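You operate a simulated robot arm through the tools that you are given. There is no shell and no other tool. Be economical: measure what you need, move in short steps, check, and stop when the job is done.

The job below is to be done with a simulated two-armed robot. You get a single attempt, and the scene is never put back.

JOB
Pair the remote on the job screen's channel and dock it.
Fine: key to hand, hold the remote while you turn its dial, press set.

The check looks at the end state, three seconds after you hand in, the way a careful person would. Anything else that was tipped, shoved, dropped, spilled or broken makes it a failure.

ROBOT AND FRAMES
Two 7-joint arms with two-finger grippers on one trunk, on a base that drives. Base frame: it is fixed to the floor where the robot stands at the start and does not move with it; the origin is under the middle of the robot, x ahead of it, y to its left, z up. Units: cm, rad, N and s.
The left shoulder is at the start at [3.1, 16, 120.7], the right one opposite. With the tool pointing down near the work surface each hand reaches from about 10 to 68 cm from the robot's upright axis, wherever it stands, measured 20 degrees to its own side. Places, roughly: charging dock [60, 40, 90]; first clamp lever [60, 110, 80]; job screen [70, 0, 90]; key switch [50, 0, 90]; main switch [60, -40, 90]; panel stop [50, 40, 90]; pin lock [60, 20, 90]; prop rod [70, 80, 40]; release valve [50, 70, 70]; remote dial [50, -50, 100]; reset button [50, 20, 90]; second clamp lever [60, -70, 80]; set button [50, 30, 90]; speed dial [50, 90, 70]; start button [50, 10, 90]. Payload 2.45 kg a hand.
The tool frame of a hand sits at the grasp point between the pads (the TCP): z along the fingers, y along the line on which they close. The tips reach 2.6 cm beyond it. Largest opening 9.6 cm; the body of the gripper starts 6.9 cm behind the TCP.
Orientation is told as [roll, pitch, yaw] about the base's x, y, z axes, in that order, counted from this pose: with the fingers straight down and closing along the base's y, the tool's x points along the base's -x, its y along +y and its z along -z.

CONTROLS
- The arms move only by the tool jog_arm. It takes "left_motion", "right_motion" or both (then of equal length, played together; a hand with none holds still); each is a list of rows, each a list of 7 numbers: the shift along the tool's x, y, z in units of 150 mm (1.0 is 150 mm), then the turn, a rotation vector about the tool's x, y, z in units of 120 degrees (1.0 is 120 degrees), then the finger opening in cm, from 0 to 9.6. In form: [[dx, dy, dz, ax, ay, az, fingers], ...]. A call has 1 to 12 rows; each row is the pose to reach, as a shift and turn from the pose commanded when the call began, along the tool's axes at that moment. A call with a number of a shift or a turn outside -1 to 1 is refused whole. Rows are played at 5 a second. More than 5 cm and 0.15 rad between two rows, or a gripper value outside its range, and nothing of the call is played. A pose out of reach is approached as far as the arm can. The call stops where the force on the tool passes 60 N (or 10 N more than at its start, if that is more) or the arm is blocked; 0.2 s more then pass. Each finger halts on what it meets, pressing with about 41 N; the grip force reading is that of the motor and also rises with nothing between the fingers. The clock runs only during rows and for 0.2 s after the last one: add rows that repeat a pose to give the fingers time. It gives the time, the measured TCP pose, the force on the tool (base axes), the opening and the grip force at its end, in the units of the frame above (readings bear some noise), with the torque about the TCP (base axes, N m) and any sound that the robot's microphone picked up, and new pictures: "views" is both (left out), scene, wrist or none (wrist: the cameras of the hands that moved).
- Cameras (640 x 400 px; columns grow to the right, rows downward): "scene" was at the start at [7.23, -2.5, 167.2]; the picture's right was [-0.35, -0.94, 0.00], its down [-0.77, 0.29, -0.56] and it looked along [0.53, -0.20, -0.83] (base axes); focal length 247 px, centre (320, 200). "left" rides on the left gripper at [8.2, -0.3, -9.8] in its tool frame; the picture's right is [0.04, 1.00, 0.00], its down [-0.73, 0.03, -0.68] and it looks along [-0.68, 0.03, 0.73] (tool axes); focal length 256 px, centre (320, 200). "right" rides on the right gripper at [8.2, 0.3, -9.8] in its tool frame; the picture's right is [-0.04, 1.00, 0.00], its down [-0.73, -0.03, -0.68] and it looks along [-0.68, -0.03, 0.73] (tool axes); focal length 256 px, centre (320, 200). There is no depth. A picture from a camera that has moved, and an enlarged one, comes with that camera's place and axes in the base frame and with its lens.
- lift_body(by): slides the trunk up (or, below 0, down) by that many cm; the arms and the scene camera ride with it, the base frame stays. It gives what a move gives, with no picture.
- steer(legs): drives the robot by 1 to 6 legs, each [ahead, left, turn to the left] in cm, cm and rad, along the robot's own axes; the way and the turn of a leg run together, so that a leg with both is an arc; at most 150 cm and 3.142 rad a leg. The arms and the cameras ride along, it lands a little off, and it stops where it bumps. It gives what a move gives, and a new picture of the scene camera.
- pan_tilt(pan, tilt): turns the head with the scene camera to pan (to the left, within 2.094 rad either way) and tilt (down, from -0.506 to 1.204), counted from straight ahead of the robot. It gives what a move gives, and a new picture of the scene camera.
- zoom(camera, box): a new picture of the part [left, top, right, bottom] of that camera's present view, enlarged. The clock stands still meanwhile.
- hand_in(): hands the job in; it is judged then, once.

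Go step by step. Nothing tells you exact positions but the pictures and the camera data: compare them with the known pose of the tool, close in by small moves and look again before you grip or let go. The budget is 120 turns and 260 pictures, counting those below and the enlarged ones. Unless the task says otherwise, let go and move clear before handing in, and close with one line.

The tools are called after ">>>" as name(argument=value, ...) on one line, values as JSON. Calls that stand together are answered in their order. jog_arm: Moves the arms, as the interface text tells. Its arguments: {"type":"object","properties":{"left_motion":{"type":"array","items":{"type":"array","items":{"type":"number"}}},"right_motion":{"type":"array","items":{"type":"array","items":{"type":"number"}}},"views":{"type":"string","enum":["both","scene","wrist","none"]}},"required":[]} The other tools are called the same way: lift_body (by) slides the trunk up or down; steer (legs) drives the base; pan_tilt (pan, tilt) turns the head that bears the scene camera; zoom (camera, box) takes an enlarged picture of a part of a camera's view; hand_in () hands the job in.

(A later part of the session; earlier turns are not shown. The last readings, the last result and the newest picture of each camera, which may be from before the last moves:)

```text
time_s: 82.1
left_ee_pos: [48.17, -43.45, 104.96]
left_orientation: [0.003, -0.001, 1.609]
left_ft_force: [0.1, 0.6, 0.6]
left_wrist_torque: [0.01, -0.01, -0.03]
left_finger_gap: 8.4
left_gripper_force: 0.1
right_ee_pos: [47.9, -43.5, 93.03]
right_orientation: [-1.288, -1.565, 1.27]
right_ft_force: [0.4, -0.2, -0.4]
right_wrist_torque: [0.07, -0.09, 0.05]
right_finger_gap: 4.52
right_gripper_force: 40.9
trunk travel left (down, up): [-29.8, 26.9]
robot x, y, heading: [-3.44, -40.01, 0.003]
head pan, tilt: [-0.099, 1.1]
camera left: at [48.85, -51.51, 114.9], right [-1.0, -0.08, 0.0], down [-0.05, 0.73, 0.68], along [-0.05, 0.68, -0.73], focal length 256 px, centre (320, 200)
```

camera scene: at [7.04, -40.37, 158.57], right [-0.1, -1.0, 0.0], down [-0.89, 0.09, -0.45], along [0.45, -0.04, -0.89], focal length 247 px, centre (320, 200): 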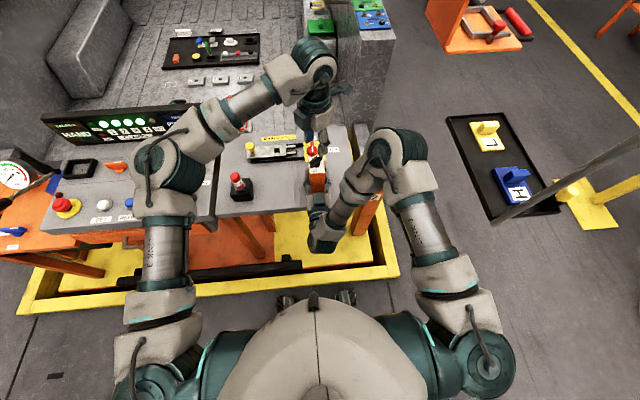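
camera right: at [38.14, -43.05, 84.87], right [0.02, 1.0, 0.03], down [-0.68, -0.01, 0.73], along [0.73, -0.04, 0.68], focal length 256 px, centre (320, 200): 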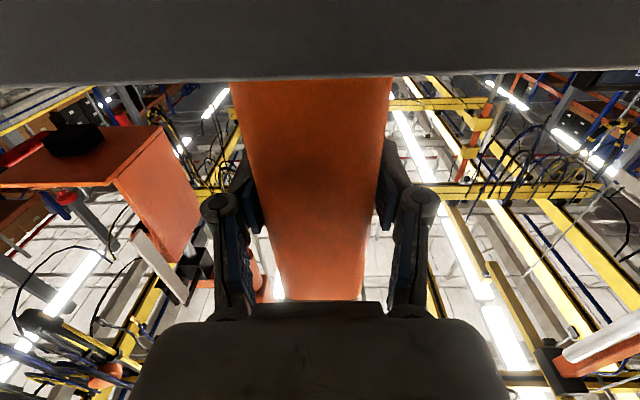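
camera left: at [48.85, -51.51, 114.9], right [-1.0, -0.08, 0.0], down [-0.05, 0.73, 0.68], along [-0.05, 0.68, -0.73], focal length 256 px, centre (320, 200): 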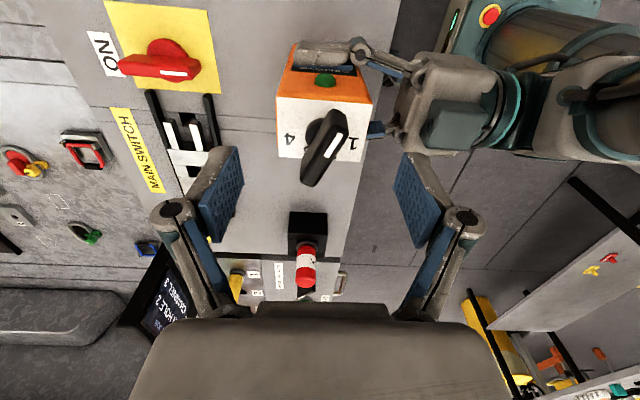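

Centred. I descend around the remote's top and close gently.

>>> jog_arm(left_motion=[[0.0, -0.005, 0.15, 0, 0, 0, 7.6], [0, -0.005, 0.3, 0, 0, 0, 7.4], [0, -0.005, 0.42, 0, 0, 0, 7.4], [0, -0.005, 0.507, 0, 0, 0, 7.4], [0, -0.005, 0.507, 0, 0, 0, 6.8], [0, -0.005, 0.507, 0, 0, 0, 6.3], [0, -0.005, 0.507, 0, 0, 0, 6.0], [0, -0.005, 0.507, 0, 0, 0, 5.6], [0, -0.005, 0.507, 0, 0, 0, 5], [0, -0.005, 0.507, 0, 0, 0, 4], [0, -0.005, 0.507, 0, 0, 0, 4]])

>>> zoom(camera="scene", box=[280, 110, 376, 190])

```text
time_s: 84.5
left_ee_pos: [48.14, -43.64, 97.24]
left_orientation: [0.009, 0.001, 1.602]
left_ft_force: [-32.9, -0.2, 13.9]
left_wrist_torque: [0.11, 0.82, -0.57]
left_finger_gap: 6.21
left_gripper_force: 40.8
right_ee_pos: [48.0, -43.35, 93.11]
right_orientation: [-1.354, -1.564, 1.335]
right_ft_force: [34.6, -0.5, -8.7]
right_wrist_torque: [-0.01, 0.36, 0.54]
right_finger_gap: 4.52
right_gripper_force: 40.7
trunk travel left (down, up): [-29.8, 26.9]
robot x, y, heading: [-3.07, -39.8, 0.003]
head pan, tilt: [-0.099, 1.1]
camera scene: at [7.05, -40.34, 158.58], right [-0.1, -1.0, 0.0], down [-0.89, 0.09, -0.45], along [0.45, -0.04, -0.89], focal length 247 px, centre (320, 200)
camera left: at [48.79, -51.69, 107.18], right [-1.0, -0.07, 0.01], down [-0.05, 0.73, 0.68], along [-0.05, 0.68, -0.73], focal length 256 px, centre (320, 200)
```

scene: 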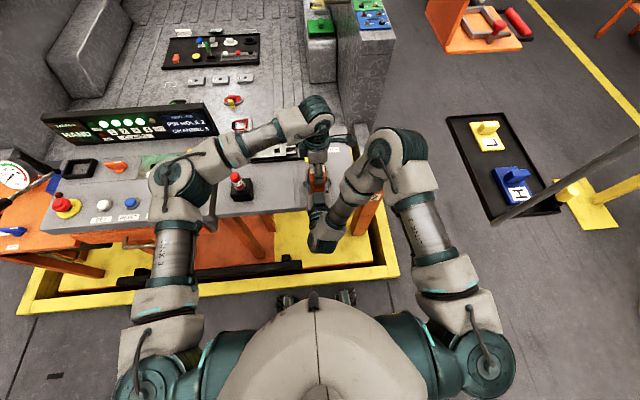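
left: 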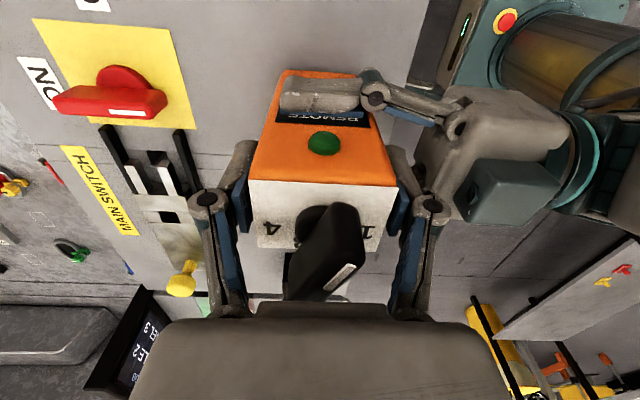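

```text
5.00 times, centred on (328, 150) of scene
camera zoom: at [7.05, -40.34, 158.58], right [-0.1, -1.0, 0.0], down [-0.89, 0.09, -0.45], along [0.45, -0.04, -0.89], focal length 1237 px, centre (280, 450)
```

zoom: 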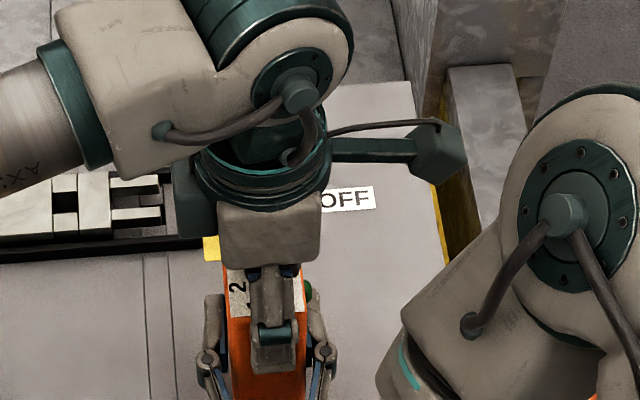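

Both hands hold it now. I open the right hand and draw it straight back.

>>> jog_arm(right_motion=[[0, 0, 0, 0, 0, 0, 5.2], [0, 0, 0, 0, 0, 0, 6.2], [0, 0, 0, 0, 0, 0, 6.8], [0, 0, -0.1, 0, 0, 0, 6.8], [0, 0, -0.22, 0, 0, 0, 6.8], [0, 0, -0.36, 0, 0, 0, 6.8], [0, 0, -0.5, 0, 0, 0, 6.8]])

```text
time_s: 86.1
left_ee_pos: [48.19, -43.45, 97.3]
left_orientation: [0.003, 0.002, 1.606]
left_ft_force: [0.0, -0.3, 5.6]
left_wrist_torque: [0.11, -0.33, -0.05]
left_finger_gap: 6.16
left_gripper_force: 40.4
right_ee_pos: [40.62, -42.28, 93.95]
right_orientation: [-0.99, -1.562, 0.966]
right_ft_force: [-0.7, 0.4, -0.4]
right_wrist_torque: [0.01, -0.02, -0.03]
right_finger_gap: 6.82
right_gripper_force: 0.0
right hand out of reach, approached as far as the arm can: row 7
trunk travel left (down, up): [-29.8, 26.9]
robot x, y, heading: [-3.12, -40.16, 0.003]
head pan, tilt: [-0.099, 1.1]
camera scene: at [6.86, -40.12, 158.59], right [-0.1, -1.0, 0.0], down [-0.89, 0.09, -0.45], along [0.45, -0.05, -0.89], focal length 247 px, centre (320, 200)
camera right: at [30.84, -41.88, 85.73], right [0.02, 1.0, 0.03], down [-0.68, -0.01, 0.74], along [0.74, -0.04, 0.68], focal length 256 px, centre (320, 200)
```

scene: 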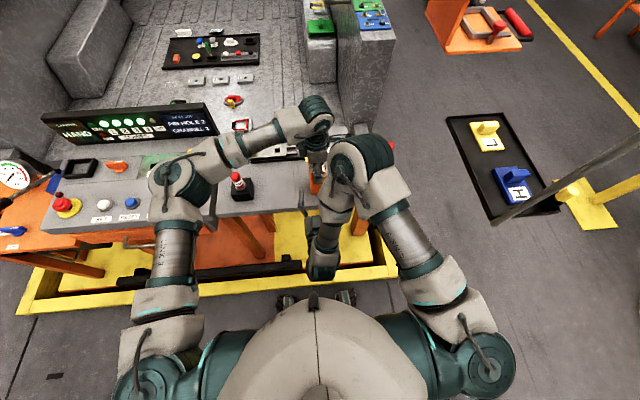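
right: 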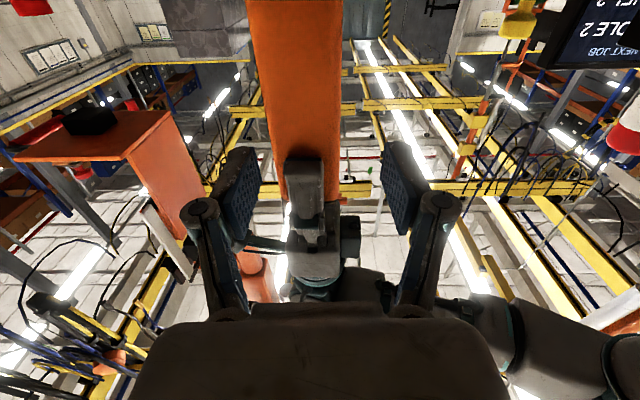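

The remote is held by the left hand alone. I move the right hand away to the right and up, straightening it.

>>> jog_arm(right_motion=[[0, -0.05, -0.05, 0, 0.04, 0, 6], [-0.03, -0.15, -0.1, 0, 0.1, 0, 6], [-0.1, -0.25, -0.13, 0, 0.165, 0, 6], [-0.18, -0.35, -0.13, 0, 0.23, 0, 6], [-0.26, -0.45, -0.13, 0, 0.295, 0, 6], [-0.34, -0.55, -0.13, 0, 0.36, 0, 6], [-0.42, -0.65, -0.13, 0, 0.425, 0, 6], [-0.5, -0.75, -0.13, 0, 0.49, 0, 6], [-0.6, -0.8, -0.13, 0, 0.555, 0, 6], [-0.7, -0.8, -0.13, 0, 0.62, 0, 6], [-0.8, -0.8, -0.13, 0, 0.685, 0, 6], [-0.9, -0.8, -0.13, 0, 0.75, 0, 6]])

```text
time_s: 88.7
left_ee_pos: [48.33, -43.68, 97.28]
left_orientation: [0.002, 0.001, 1.606]
left_ft_force: [0.5, 2.9, 5.1]
left_wrist_torque: [0.07, -0.16, 0.03]
left_finger_gap: 6.16
left_gripper_force: 41.4
right_ee_pos: [38.45, -54.42, 107.48]
right_orientation: [-0.005, 0.002, -0.021]
right_ft_force: [-0.2, -0.5, 0.0]
right_wrist_torque: [0.0, 0.0, 0.0]
right_finger_gap: 6.0
right_gripper_force: 0.2
right hand out of reach, approached as far as the arm can: row 4, 5, 6
trunk travel left (down, up): [-29.8, 26.9]
robot x, y, heading: [-2.72, -39.67, 0.003]
head pan, tilt: [-0.099, 1.1]
camera scene: at [6.96, -40.44, 158.58], right [-0.1, -1.0, 0.0], down [-0.89, 0.09, -0.45], along [0.45, -0.04, -0.89], focal length 247 px, centre (320, 200)
camera right: at [30.46, -53.89, 117.4], right [0.06, 1.0, 0.0], down [0.74, -0.04, 0.68], along [0.67, -0.04, -0.74], focal length 256 px, centre (320, 200)
```

scene: 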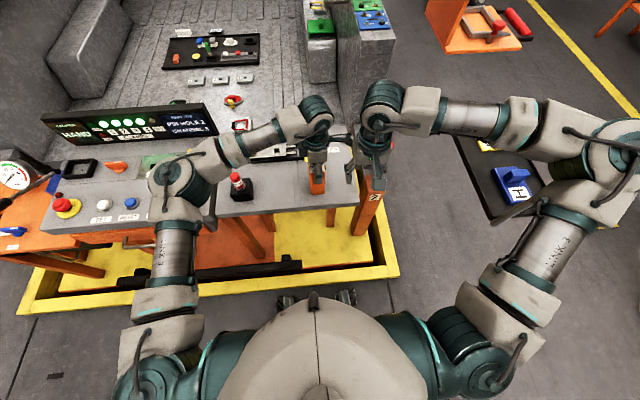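
right: 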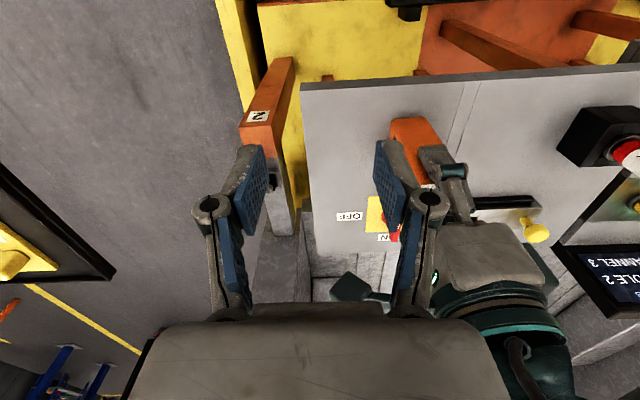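

The right hand is clear of the lever (tip near (62, -71, 87)). I lift the remote slowly with the left hand.

>>> jog_arm(left_motion=[[0, 0, -0.012, 0, 0, 0, 4], [0, 0, -0.03, 0, 0, 0, 4], [0, 0, -0.06, 0, 0, 0, 4], [0, 0, -0.11, 0, 0, 0, 4], [0, 0, -0.17, 0, 0, 0, 4], [0, 0, -0.24, 0, 0, 0, 4], [0, 0, -0.32, 0, 0, 0, 4], [0, 0, -0.4, 0, 0, 0, 4], [0, 0, -0.48, 0, 0, 0, 4], [0, 0, -0.56, 0, 0, 0, 4], [0, 0, -0.63, 0, 0, 0, 4], [0, 0, -0.68, 0, 0, 0, 4]])

```text
time_s: 91.3
left_ee_pos: [48.39, -43.49, 107.58]
left_orientation: [0.002, -0.001, 1.605]
left_ft_force: [-0.1, -0.3, -3.4]
left_wrist_torque: [0.01, -0.01, -0.02]
left_finger_gap: 6.14
left_gripper_force: 41.0
right_ee_pos: [38.47, -54.42, 107.51]
right_orientation: [-0.003, 0.001, -0.019]
right_ft_force: [-0.4, 0.4, -0.2]
right_wrist_torque: [0.0, 0.03, -0.02]
right_finger_gap: 6.02
right_gripper_force: 0.1
trunk travel left (down, up): [-29.8, 26.9]
robot x, y, heading: [-2.95, -39.89, 0.006]
head pan, tilt: [-0.099, 1.1]
camera scene: at [7.08, -40.58, 158.57], right [-0.1, -1.0, 0.0], down [-0.89, 0.09, -0.45], along [0.45, -0.04, -0.89], focal length 247 px, centre (320, 200)
camera left: at [48.97, -51.7, 117.37], right [-1.0, -0.07, 0.0], down [-0.05, 0.73, 0.68], along [-0.05, 0.68, -0.73], focal length 256 px, centre (320, 200)
```

scene: 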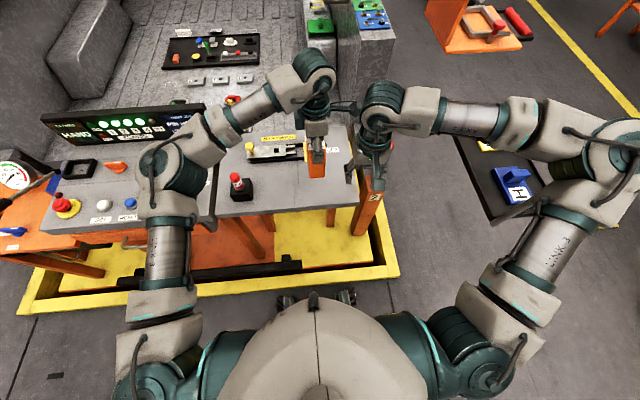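
left: 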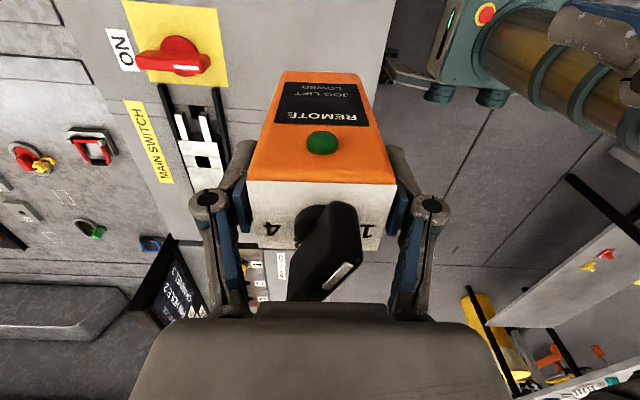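

Held firmly. I raise the trunk 8 cm for clearance and drive left to the set button and dock.

>>> lift_body(by=8)

>>> steer(legs=[[0, 34, 0]])

```text
time_s: 92.5
left_ee_pos: [48.32, -43.58, 115.51]
left_orientation: [0.003, -0.001, 1.607]
left_ft_force: [0.8, 0.0, -2.5]
left_wrist_torque: [-0.02, -0.01, 0.02]
left_finger_gap: 6.12
left_gripper_force: 41.0
right_ee_pos: [38.65, -54.57, 115.37]
right_orientation: [-0.005, 0.004, -0.018]
right_ft_force: [0.2, 0.6, -0.2]
right_wrist_torque: [-0.01, 0.03, 0.01]
right_finger_gap: 6.0
right_gripper_force: 0.2
trunk travel left (down, up): [-37.8, 18.9]
robot x, y, heading: [-3.23, -39.85, 0.006]
head pan, tilt: [-0.099, 1.1]
```

```text
time_s: 94.7
left_ee_pos: [48.26, -13.11, 115.52]
left_orientation: [0.002, -0.021, 1.604]
left_ft_force: [-0.5, -1.0, -2.5]
left_wrist_torque: [0.08, -0.04, -0.02]
left_finger_gap: 6.16
left_gripper_force: 40.8
right_ee_pos: [38.46, -23.98, 115.26]
right_orientation: [0.017, 0.004, -0.022]
right_ft_force: [0.1, -1.1, 0.3]
right_wrist_torque: [0.09, -0.01, 0.02]
right_finger_gap: 6.0
right_gripper_force: 0.2
trunk travel left (down, up): [-37.8, 18.9]
robot x, y, heading: [-2.71, -7.26, 0.001]
head pan, tilt: [-0.099, 1.1]
camera scene: at [3.76, -11.05, 166.55], right [-0.1, -0.99, -0.02], down [-0.89, 0.1, -0.45], along [0.45, -0.03, -0.89], focal length 247 px, centre (320, 200)
```

scene: 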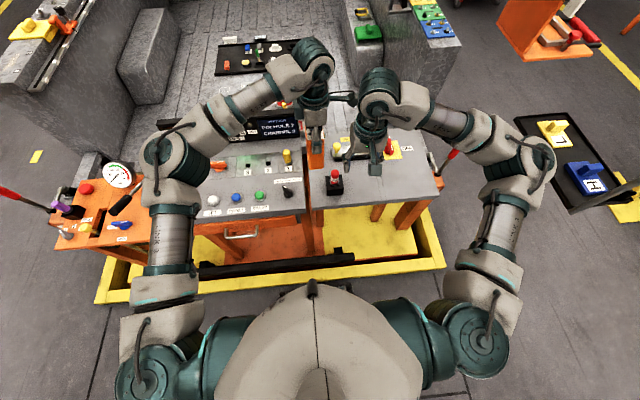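

>>> steer(legs=[[0, 33, 0]])

```text
time_s: 96.8
left_ee_pos: [47.72, 20.75, 115.82]
left_orientation: [-0.001, -0.009, 1.608]
left_ft_force: [-0.9, -0.1, -3.1]
left_wrist_torque: [0.03, -0.03, -0.01]
left_finger_gap: 6.16
left_gripper_force: 40.7
right_ee_pos: [38.08, 9.88, 115.55]
right_orientation: [0.002, 0.001, -0.018]
right_ft_force: [0.2, -0.7, -0.4]
right_wrist_torque: [-0.04, 0.0, 0.0]
right_finger_gap: 6.01
right_gripper_force: 0.1
trunk travel left (down, up): [-37.8, 18.9]
robot x, y, heading: [-2.92, 24.99, 0.006]
head pan, tilt: [-0.099, 1.1]
camera scene: at [3.7, 22.57, 166.57], right [-0.09, -1.0, -0.01], down [-0.89, 0.09, -0.45], along [0.45, -0.03, -0.89], focal length 247 px, centre (320, 200)
```

scene: 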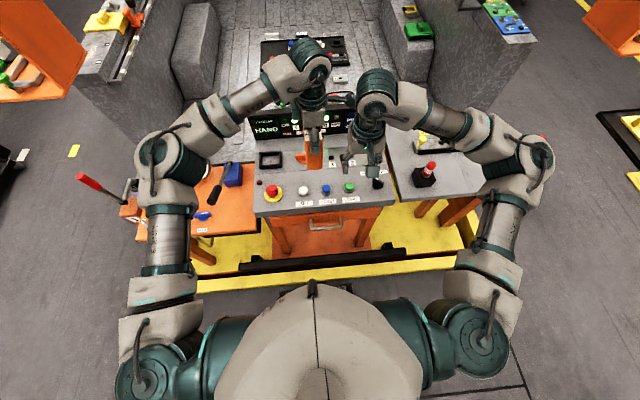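

>>> zoom(camera="scene", box=[240, 90, 400, 220])

>>> zoom(camera="right", box=[0, 0, 640, 400])

```text
3.08 times, centred on (320, 155) of scene
camera zoom: at [3.7, 22.57, 166.57], right [-0.09, -1.0, -0.01], down [-0.89, 0.09, -0.45], along [0.45, -0.03, -0.89], focal length 761 px, centre (320, 338)
```

zoom: 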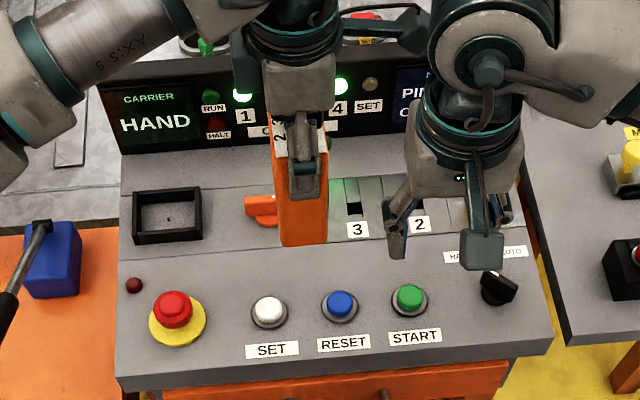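

```text
1.00 times, centred on (320, 200) of right (not enlarged: the box is as wide or as high as the picture)
camera zoom: at [30.02, 10.29, 125.26], right [0.06, 1.0, 0.0], down [0.73, -0.04, 0.68], along [0.68, -0.04, -0.73], focal length 256 px, centre (320, 200)
```

zoom: 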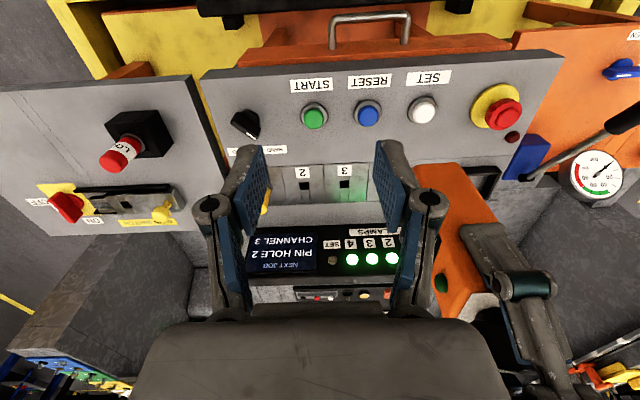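

SET is the white button near (47, 25), and the dock is the black frame near (62, 37.5), longer side along y. I first carry the remote toward the dock, turning it 90° so its wide side runs along y, to free the space for the right hand.

>>> jog_arm(left_motion=[[-0.05, -0.04, -0.02, 0, 0, 0.0625, 4], [-0.13, -0.1, -0.04, 0, 0, 0.125, 4], [-0.21, -0.16, -0.06, 0, 0, 0.1875, 4], [-0.29, -0.22, -0.08, 0, 0, 0.25, 4], [-0.37, -0.28, -0.1, 0, 0, 0.3125, 4], [-0.45, -0.34, -0.12, 0, 0, 0.375, 4], [-0.53, -0.4, -0.13, 0, 0, 0.4375, 4], [-0.61, -0.46, -0.13, 0, 0, 0.5, 4], [-0.69, -0.52, -0.13, 0, 0, 0.5625, 4], [-0.77, -0.58, -0.13, 0, 0, 0.625, 4], [-0.85, -0.65, -0.13, 0, 0, 0.6875, 4], [-0.91, -0.7, -0.13, 0, 0, 0.75, 4]])

>>> zoom(camera="right", box=[370, 50, 530, 150])

```text
time_s: 99.4
left_ee_pos: [57.3, 35.12, 118.05]
left_orientation: [0.005, -0.005, 0.032]
left_ft_force: [0.5, -0.2, -2.8]
left_wrist_torque: [0.01, -0.01, 0.03]
left_finger_gap: 6.14
left_gripper_force: 41.2
right_ee_pos: [37.53, 10.15, 115.73]
right_orientation: [-0.004, -0.003, -0.017]
right_ft_force: [0.6, -0.1, 1.1]
right_wrist_torque: [0.06, -0.03, -0.01]
right_finger_gap: 6.02
right_gripper_force: 0.1
trunk travel left (down, up): [-37.8, 18.9]
robot x, y, heading: [-2.99, 24.7, 0.0]
head pan, tilt: [-0.099, 1.1]
camera scene: at [3.71, 23.08, 166.58], right [-0.09, -1.0, -0.01], down [-0.89, 0.09, -0.45], along [0.45, -0.04, -0.89], focal length 247 px, centre (320, 200)
camera left: at [49.2, 34.41, 127.85], right [-0.07, 1.0, 0.0], down [0.73, 0.05, 0.68], along [0.68, 0.05, -0.73], focal length 256 px, centre (320, 200)
```

scene: 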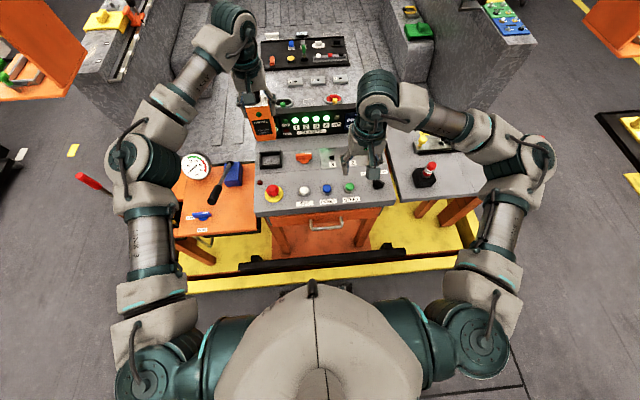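
left: 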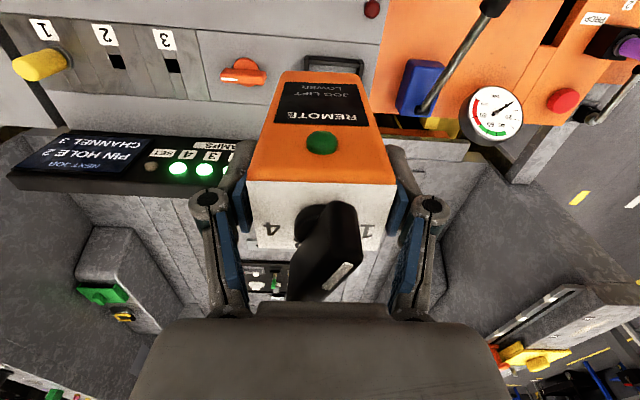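

```text
4.00 times, centred on (450, 100) of right
camera zoom: at [29.57, 10.6, 125.46], right [0.06, 1.0, 0.0], down [0.73, -0.04, 0.68], along [0.68, -0.04, -0.73], focal length 1024 px, centre (-200, 600)
```

zoom: 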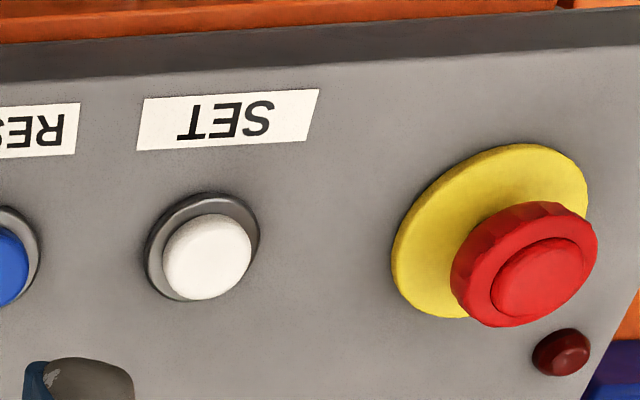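

SET lies near (47, 25). I bring the right hand over it with fingers closed.

>>> jog_arm(right_motion=[[-0.1, 0.16, 0.1, 0, 0, 0, 4], [-0.2, 0.33, 0.2, 0, 0, 0, 2], [-0.32, 0.5, 0.3, 0, 0, 0, 0.5], [-0.44, 0.67, 0.4, 0, 0, 0, 0], [-0.55, 0.84, 0.5, 0, 0, 0, 0], [-0.647, 0.99, 0.6, 0, 0, 0, 0], [-0.647, 0.99, 0.6, 0, 0, 0, 0]])

>>> zoom(camera="right", box=[240, 0, 400, 100])

```text
time_s: 101.0
left_ee_pos: [57.26, 36.44, 117.89]
left_orientation: [-0.006, -0.006, 0.034]
left_ft_force: [0.3, 0.0, -2.9]
left_wrist_torque: [-0.02, 0.01, -0.02]
left_finger_gap: 6.16
left_gripper_force: 41.0
right_ee_pos: [47.75, 25.87, 106.77]
right_orientation: [-0.015, -0.006, -0.017]
right_ft_force: [-0.3, 0.2, 0.0]
right_wrist_torque: [0.02, 0.04, 0.03]
right_finger_gap: 0.0
right_gripper_force: 28.9
trunk travel left (down, up): [-37.8, 18.9]
robot x, y, heading: [-3.34, 25.33, 0.006]
head pan, tilt: [-0.099, 1.1]
camera scene: at [3.74, 25.64, 166.59], right [-0.09, -1.0, 0.01], down [-0.89, 0.08, -0.45], along [0.45, -0.05, -0.89], focal length 247 px, centre (320, 200)
camera right: at [39.58, 26.6, 116.46], right [0.06, 1.0, -0.01], down [0.73, -0.03, 0.68], along [0.68, -0.05, -0.73], focal length 256 px, centre (320, 200)
```

scene: 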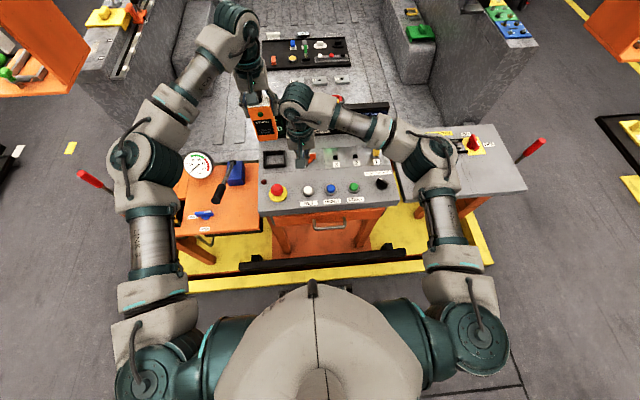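
right: 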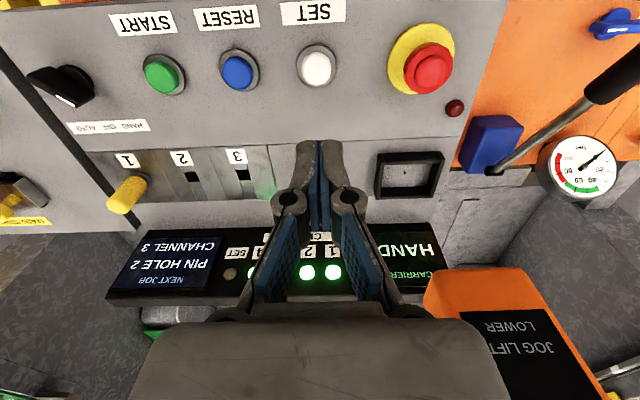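

```text
4.00 times, centred on (320, 50) of right
camera zoom: at [39.58, 26.6, 116.46], right [0.06, 1.0, -0.01], down [0.73, -0.03, 0.68], along [0.68, -0.05, -0.73], focal length 1024 px, centre (320, 800)
```

zoom: 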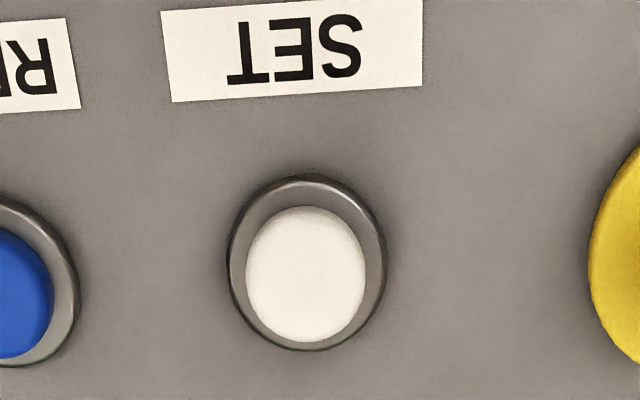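

SET is at about (47.4, 25.3). I correct and descend to just above it.

>>> jog_arm(right_motion=[[0.023, -0.037, 0.2, 0, 0, 0, 0], [0.023, -0.037, 0.45, 0, 0, 0, 0], [0.023, -0.037, 0.65, 0, 0, 0, 0], [0.023, -0.037, 0.8, 0, 0, 0, 0], [0.023, -0.037, 0.8, 0, 0, 0, 0]], views="wrist")

>>> zoom(camera="right", box=[240, 60, 400, 220])

```text
time_s: 102.2
left_ee_pos: [57.47, 35.37, 117.97]
left_orientation: [0.002, -0.005, 0.036]
left_ft_force: [0.0, -0.6, -3.1]
left_wrist_torque: [-0.02, 0.01, 0.02]
left_finger_gap: 6.16
left_gripper_force: 41.0
right_ee_pos: [47.31, 24.57, 94.52]
right_orientation: [-0.007, -0.005, -0.016]
right_ft_force: [-0.1, 0.1, -0.7]
right_wrist_torque: [-0.01, 0.0, 0.02]
right_finger_gap: 0.0
right_gripper_force: 28.8
trunk travel left (down, up): [-37.8, 18.9]
robot x, y, heading: [-3.23, 24.9, 0.004]
head pan, tilt: [-0.099, 1.1]
camera right: at [39.17, 25.05, 104.34], right [0.06, 1.0, -0.01], down [0.73, -0.04, 0.68], along [0.68, -0.04, -0.73], focal length 256 px, centre (320, 200)
```

right: 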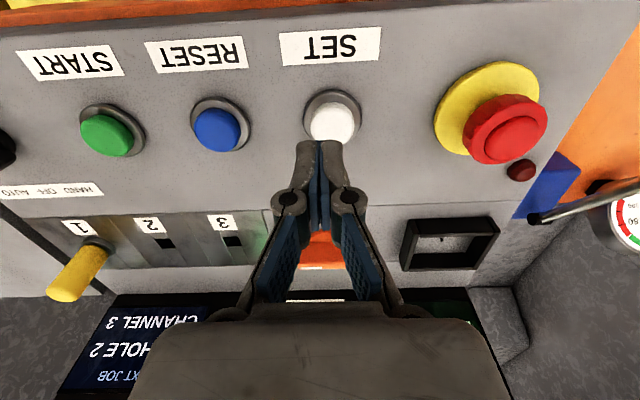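

```text
2.50 times, centred on (320, 140) of right
camera zoom: at [39.17, 25.05, 104.34], right [0.06, 1.0, -0.01], down [0.73, -0.04, 0.68], along [0.68, -0.04, -0.73], focal length 640 px, centre (320, 350)
```

zoom: 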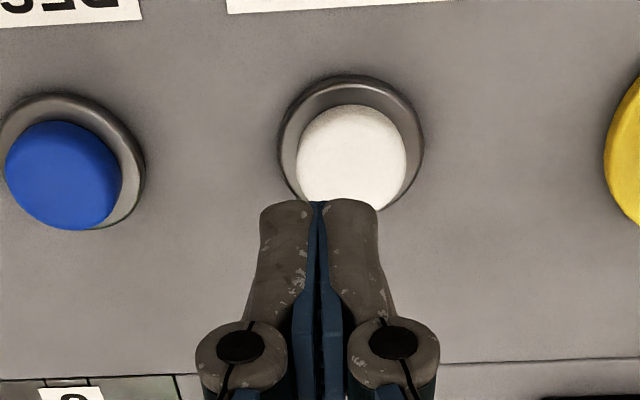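

The button is 0.7 cm further left than my fingertips. I correct, press down and come back up.

>>> jog_arm(right_motion=[[0.02, 0.05, 0.05, 0, 0, 0, 0], [0.02, 0.05, 0.14, 0, 0, 0, 0], [0.02, 0.05, 0.2, 0, 0, 0, 0], [0.02, 0.05, 0.225, 0, 0, 0, 0], [0.02, 0.05, 0.245, 0, 0, 0, 0], [0.02, 0.05, 0.26, 0, 0, 0, 0], [0.02, 0.05, 0.26, 0, 0, 0, 0]])

>>> zoom(camera="right", box=[160, 60, 480, 320])

```text
time_s: 103.8
left_ee_pos: [57.3, 36.39, 117.91]
left_orientation: [-0.004, -0.006, 0.037]
left_ft_force: [-0.8, -0.3, -3.9]
left_wrist_torque: [-0.02, -0.04, 0.03]
left_finger_gap: 6.15
left_gripper_force: 40.8
right_ee_pos: [47.16, 26.06, 90.83]
right_orientation: [-0.013, -0.005, -0.018]
right_ft_force: [0.4, 0.8, 0.5]
right_wrist_torque: [-0.02, 0.02, -0.03]
right_finger_gap: 0.0
right_gripper_force: 28.6
trunk travel left (down, up): [-37.8, 18.9]
robot x, y, heading: [-3.18, 24.83, 0.009]
head pan, tilt: [-0.099, 1.1]
camera scene: at [3.75, 25.05, 166.59], right [-0.09, -1.0, 0.0], down [-0.89, 0.08, -0.45], along [0.45, -0.04, -0.89], focal length 247 px, centre (320, 200)
camera right: at [39.0, 26.59, 100.5], right [0.06, 1.0, -0.01], down [0.73, -0.03, 0.68], along [0.68, -0.05, -0.73], focal length 256 px, centre (320, 200)
```

scene: 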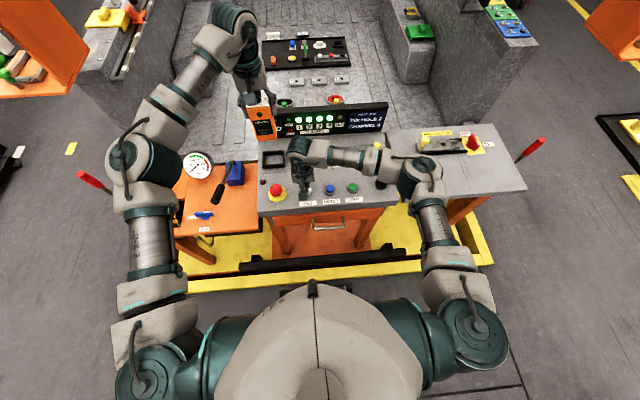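
right: 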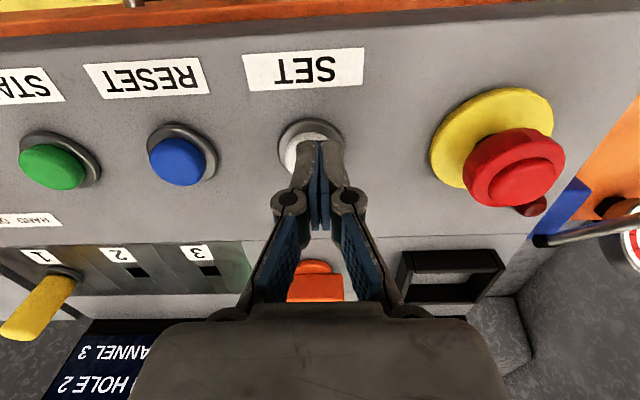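

```text
1.54 times, centred on (320, 190) of right
camera zoom: at [39.0, 26.59, 100.5], right [0.06, 1.0, -0.01], down [0.73, -0.03, 0.68], along [0.68, -0.05, -0.73], focal length 394 px, centre (320, 215)
```

zoom: 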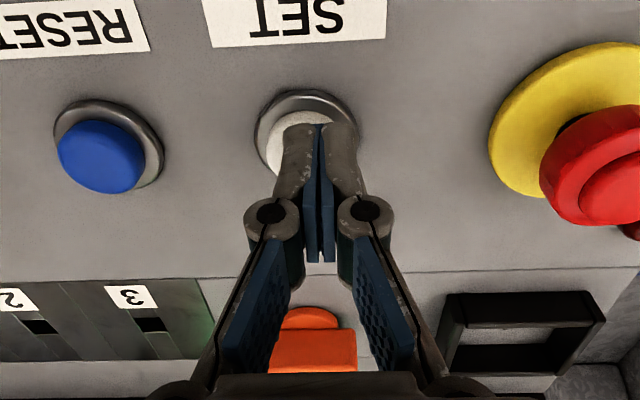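

Not touching yet, and slightly too far left now (the body sways). I correct by -0.6 cm and press further down.

>>> jog_arm(right_motion=[[0.015, -0.04, 0, 0, 0, 0, 0], [0.015, -0.04, 0.02, 0, 0, 0, 0], [0.015, -0.04, 0.04, 0, 0, 0, 0], [0.015, -0.04, 0.06, 0, 0, 0, 0], [0.015, -0.04, 0.08, 0, 0, 0, 0], [0.015, -0.04, 0.08, 0, 0, 0, 0]])

>>> zoom(camera="scene", box=[240, 90, 400, 220])

```text
time_s: 105.2
left_ee_pos: [57.34, 36.28, 117.9]
left_orientation: [-0.006, -0.005, 0.036]
left_ft_force: [-0.9, 0.3, -1.8]
left_wrist_torque: [-0.01, 0.01, -0.02]
left_finger_gap: 6.13
left_gripper_force: 40.8
right_ee_pos: [46.87, 25.27, 89.63]
right_orientation: [-0.013, -0.005, -0.018]
right_ft_force: [1.1, 2.5, 6.7]
right_wrist_torque: [0.07, 0.02, -0.03]
right_finger_gap: 0.57
right_gripper_force: 28.7
trunk travel left (down, up): [-37.8, 18.9]
robot x, y, heading: [-3.12, 24.86, 0.01]
head pan, tilt: [-0.099, 1.1]
heard: click
camera scene: at [3.65, 24.73, 166.61], right [-0.09, -1.0, 0.0], down [-0.89, 0.08, -0.45], along [0.45, -0.04, -0.89], focal length 247 px, centre (320, 200)
camera right: at [38.75, 25.89, 99.36], right [0.06, 1.0, -0.01], down [0.73, -0.03, 0.68], along [0.68, -0.05, -0.73], focal length 256 px, centre (320, 200)
```

scene: 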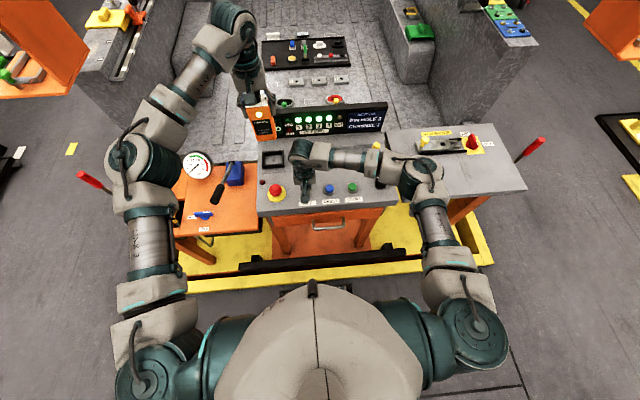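
right: 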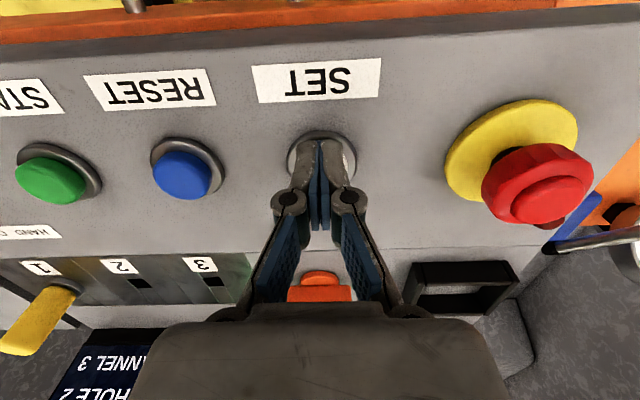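

```text
3.08 times, centred on (320, 155) of scene
camera zoom: at [3.65, 24.73, 166.61], right [-0.09, -1.0, 0.0], down [-0.89, 0.08, -0.45], along [0.45, -0.04, -0.89], focal length 761 px, centre (320, 338)
```

zoom: 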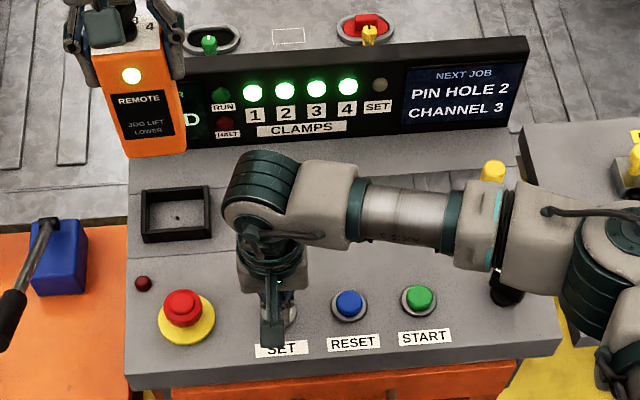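

A click, and the remote's green lamp lit up: it is paired. I lift the right hand and move it clear to the right.

>>> jog_arm(right_motion=[[0, 0, -0.1, 0, 0, 0, 0], [0, 0, -0.3, 0, 0, 0, 0], [0, 0, -0.6, 0, 0, 0, 0], [0, 0, -0.85, 0, 0, 0, 0], [0.1, -0.2, -0.95, 0, 0, 0, 0], [0.2, -0.45, -1, 0, 0, 0, 0], [0.3, -0.7, -1, 0, 0, 0, 0], [0.35, -0.95, -1, 0, 0, 0, 0]])

>>> zoom(camera="scene", box=[230, 80, 350, 210])

>>> zoom(camera="right", box=[320, 60, 560, 260])

```text
time_s: 107.0
left_ee_pos: [57.42, 35.79, 118.03]
left_orientation: [-0.002, -0.006, 0.035]
left_ft_force: [0.1, -0.8, -1.7]
left_wrist_torque: [0.0, 0.07, 0.01]
left_finger_gap: 6.15
left_gripper_force: 40.9
right_ee_pos: [41.3, 10.84, 104.45]
right_orientation: [-0.01, -0.007, -0.017]
right_ft_force: [0.0, -1.3, -0.4]
right_wrist_torque: [0.06, 0.01, 0.02]
right_finger_gap: 0.01
right_gripper_force: 28.8
trunk travel left (down, up): [-37.8, 18.9]
robot x, y, heading: [-3.31, 25.22, 0.004]
head pan, tilt: [-0.099, 1.1]
camera scene: at [3.63, 24.16, 166.6], right [-0.09, -1.0, 0.0], down [-0.89, 0.08, -0.45], along [0.45, -0.04, -0.89], focal length 247 px, centre (320, 200)
camera right: at [33.14, 11.29, 114.29], right [0.06, 1.0, -0.01], down [0.73, -0.04, 0.68], along [0.68, -0.05, -0.73], focal length 256 px, centre (320, 200)
```

scene: 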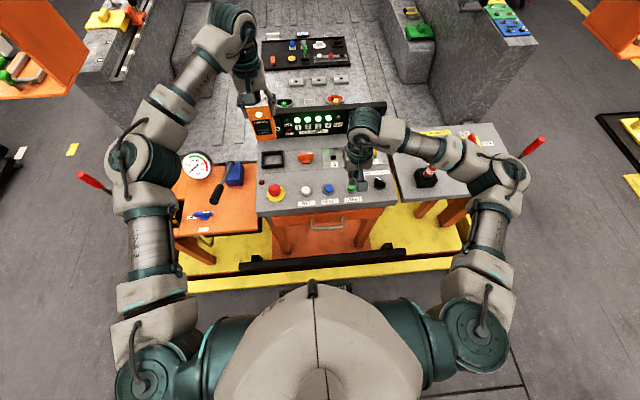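
right: 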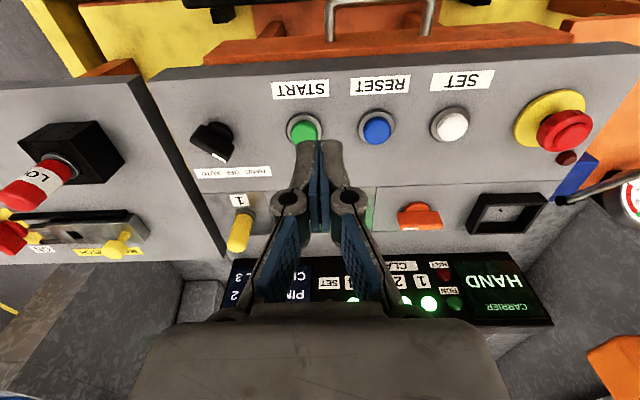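

```text
3.08 times, centred on (290, 145) of scene
camera zoom: at [3.63, 24.16, 166.6], right [-0.09, -1.0, 0.0], down [-0.89, 0.08, -0.45], along [0.45, -0.04, -0.89], focal length 761 px, centre (412, 369)
```

zoom: 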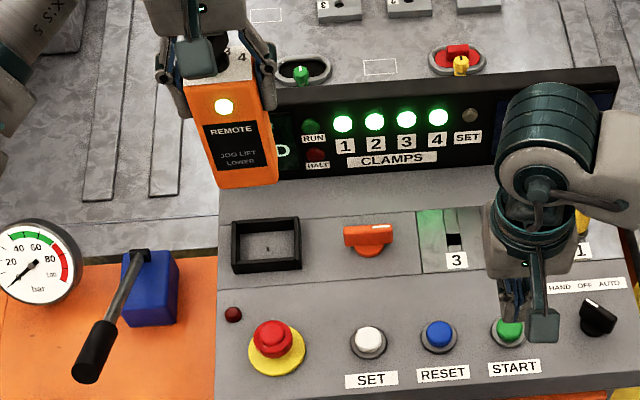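

```text
2.00 times, centred on (440, 160) of right
camera zoom: at [33.14, 11.29, 114.29], right [0.06, 1.0, -0.01], down [0.73, -0.04, 0.68], along [0.68, -0.05, -0.73], focal length 512 px, centre (80, 280)
```

zoom: 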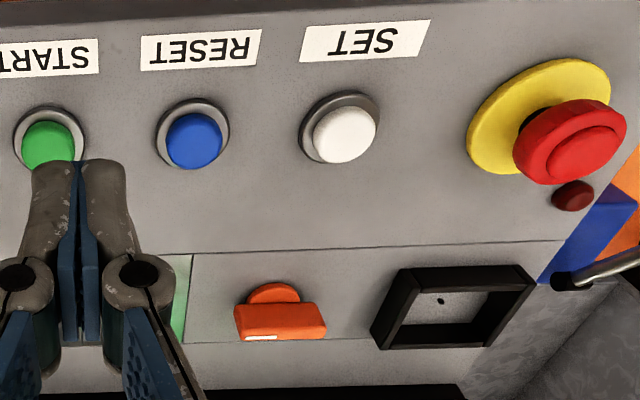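

Dock frame: centre about (62.5, 37.4), inner about 5.2 × 6.9, so the remote (4.5 × 6.1) fits in its present orientation. I drive ahead 4 cm for reach.

>>> steer(legs=[[4, 0, 0]])

>>> zoom(camera="right", box=[420, 140, 640, 320])

>>> zoom(camera="left", box=[220, 0, 420, 160])

```text
time_s: 107.9
left_ee_pos: [60.74, 36.16, 118.29]
left_orientation: [-0.005, -0.012, 0.036]
left_ft_force: [0.0, 0.9, -2.4]
left_wrist_torque: [0.02, 0.0, 0.0]
left_finger_gap: 6.17
left_gripper_force: 41.4
right_ee_pos: [44.74, 10.97, 104.94]
right_orientation: [-0.01, -0.007, -0.017]
right_ft_force: [-0.3, 0.8, -0.5]
right_wrist_torque: [-0.01, 0.01, 0.02]
right_finger_gap: 0.01
right_gripper_force: 28.9
trunk travel left (down, up): [-37.8, 18.9]
robot x, y, heading: [1.05, 24.55, 0.01]
head pan, tilt: [-0.099, 1.1]
camera scene: at [6.7, 24.82, 166.68], right [-0.09, -1.0, 0.0], down [-0.89, 0.08, -0.46], along [0.45, -0.04, -0.89], focal length 247 px, centre (320, 200)
```

scene: 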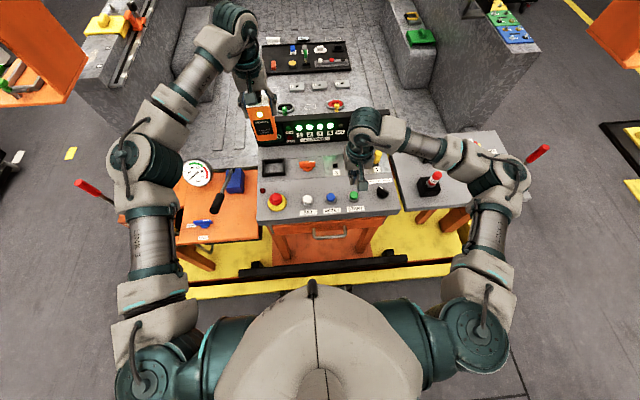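

```text
2.22 times, centred on (530, 230) of right
camera zoom: at [36.66, 11.58, 114.53], right [0.06, 1.0, -0.01], down [0.73, -0.03, 0.69], along [0.68, -0.05, -0.73], focal length 569 px, centre (-147, 133)
```

zoom: 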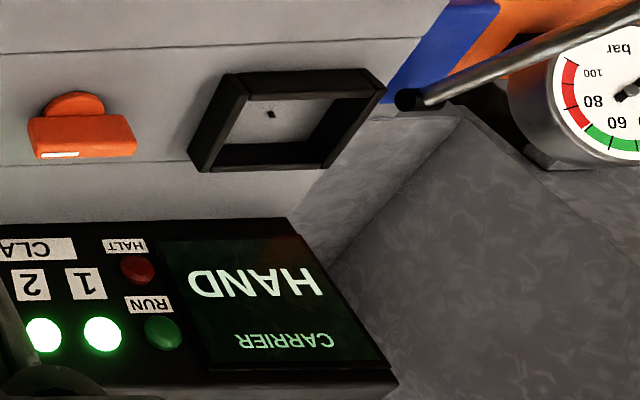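

```text
2.50 times, centred on (320, 80) of left
camera zoom: at [52.51, 35.6, 128.07], right [-0.08, 1.0, -0.01], down [0.72, 0.06, 0.69], along [0.68, 0.05, -0.73], focal length 640 px, centre (320, 500)
```

zoom: 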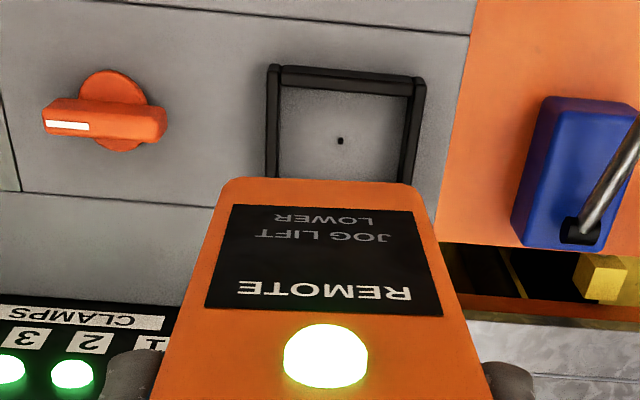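

The dock's centre pin is at about (62.4, 37.2). I move over it, square up and lower until the remote's foot is about 4 cm above the rim.

>>> jog_arm(left_motion=[[-0.03, 0.02, 0.04, 0, 0.003, 0.007, 4], [-0.07, 0.045, 0.12, 0, 0.006, 0.014, 4], [-0.11, 0.069, 0.22, 0, 0.006, 0.014, 4], [-0.11, 0.069, 0.34, 0, 0.006, 0.014, 4], [-0.11, 0.069, 0.46, 0, 0.006, 0.014, 4], [-0.11, 0.069, 0.58, 0, 0.006, 0.014, 4], [-0.11, 0.069, 0.7, 0, 0.006, 0.014, 4], [-0.11, 0.069, 0.8, 0, 0.006, 0.014, 4], [-0.11, 0.069, 0.86, 0, 0.006, 0.014, 4], [-0.11, 0.069, 0.9, 0, 0.006, 0.014, 4], [-0.11, 0.069, 0.9, 0, 0.006, 0.014, 4]])

>>> zoom(camera="left", box=[220, 0, 420, 160])

>>> zoom(camera="right", box=[420, 100, 640, 280])

>>> zoom(camera="scene", box=[230, 90, 330, 190])

```text
time_s: 110.3
left_ee_pos: [62.61, 37.21, 104.73]
left_orientation: [-0.005, 0.005, 0.006]
left_ft_force: [-0.2, -0.3, -3.7]
left_wrist_torque: [-0.01, 0.01, 0.02]
left_finger_gap: 6.15
left_gripper_force: 40.8
right_ee_pos: [45.02, 10.92, 104.65]
right_orientation: [-0.011, -0.006, -0.018]
right_ft_force: [-0.9, 0.0, 1.4]
right_wrist_torque: [0.02, 0.01, -0.02]
right_finger_gap: 0.0
right_gripper_force: 28.5
trunk travel left (down, up): [-37.8, 18.9]
robot x, y, heading: [0.8, 25.31, 0.006]
head pan, tilt: [-0.099, 1.1]
camera scene: at [7.6, 25.02, 166.66], right [-0.09, -1.0, 0.0], down [-0.89, 0.08, -0.45], along [0.45, -0.04, -0.89], focal length 247 px, centre (320, 200)
camera left: at [54.59, 36.88, 114.65], right [-0.05, 1.0, 0.0], down [0.74, 0.04, 0.68], along [0.67, 0.03, -0.74], focal length 256 px, centre (320, 200)
```

scene: 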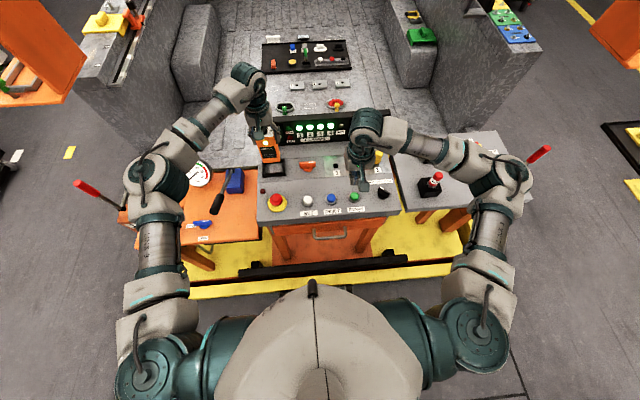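
left: 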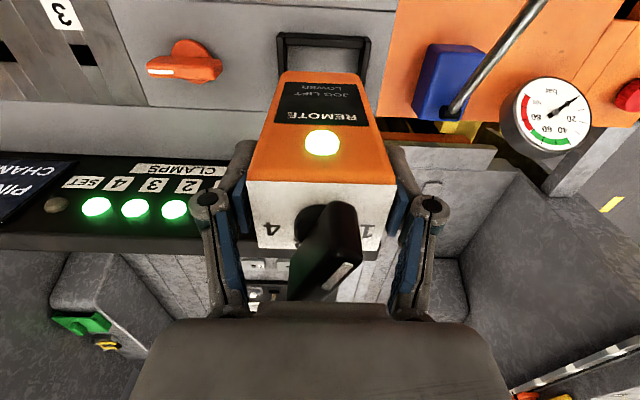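

```text
2.50 times, centred on (320, 80) of left
camera zoom: at [54.59, 36.88, 114.65], right [-0.05, 1.0, 0.0], down [0.74, 0.04, 0.68], along [0.67, 0.03, -0.74], focal length 640 px, centre (320, 500)
```

zoom: 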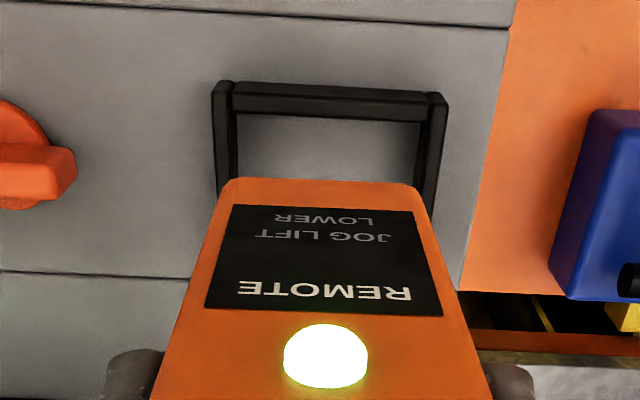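

```text
2.22 times, centred on (530, 190) of right
camera zoom: at [36.88, 11.53, 114.45], right [0.06, 1.0, -0.01], down [0.73, -0.04, 0.68], along [0.68, -0.05, -0.73], focal length 569 px, centre (-147, 222)
```

zoom: 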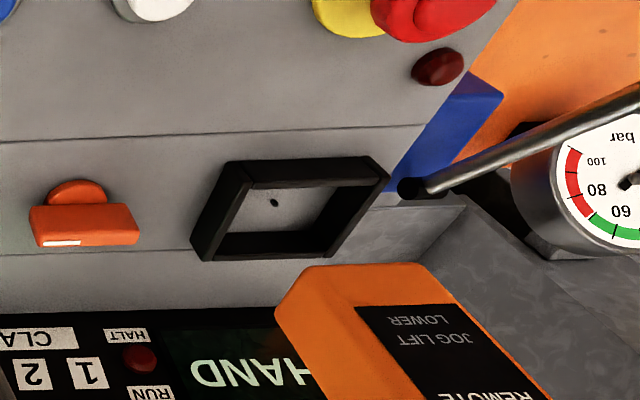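

```text
4.00 times, centred on (280, 140) of scene
camera zoom: at [7.6, 25.02, 166.66], right [-0.09, -1.0, 0.0], down [-0.89, 0.08, -0.45], along [0.45, -0.04, -0.89], focal length 990 px, centre (480, 440)
```

zoom: 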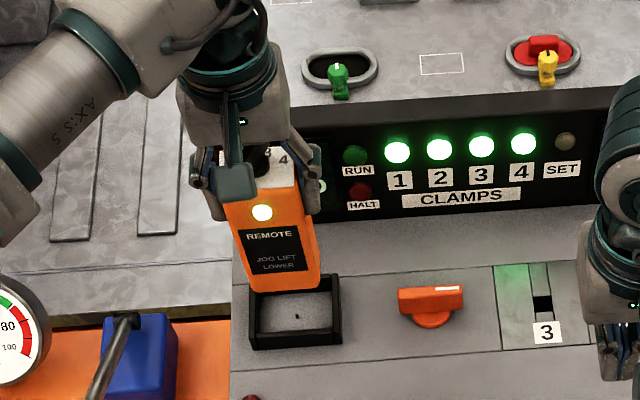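

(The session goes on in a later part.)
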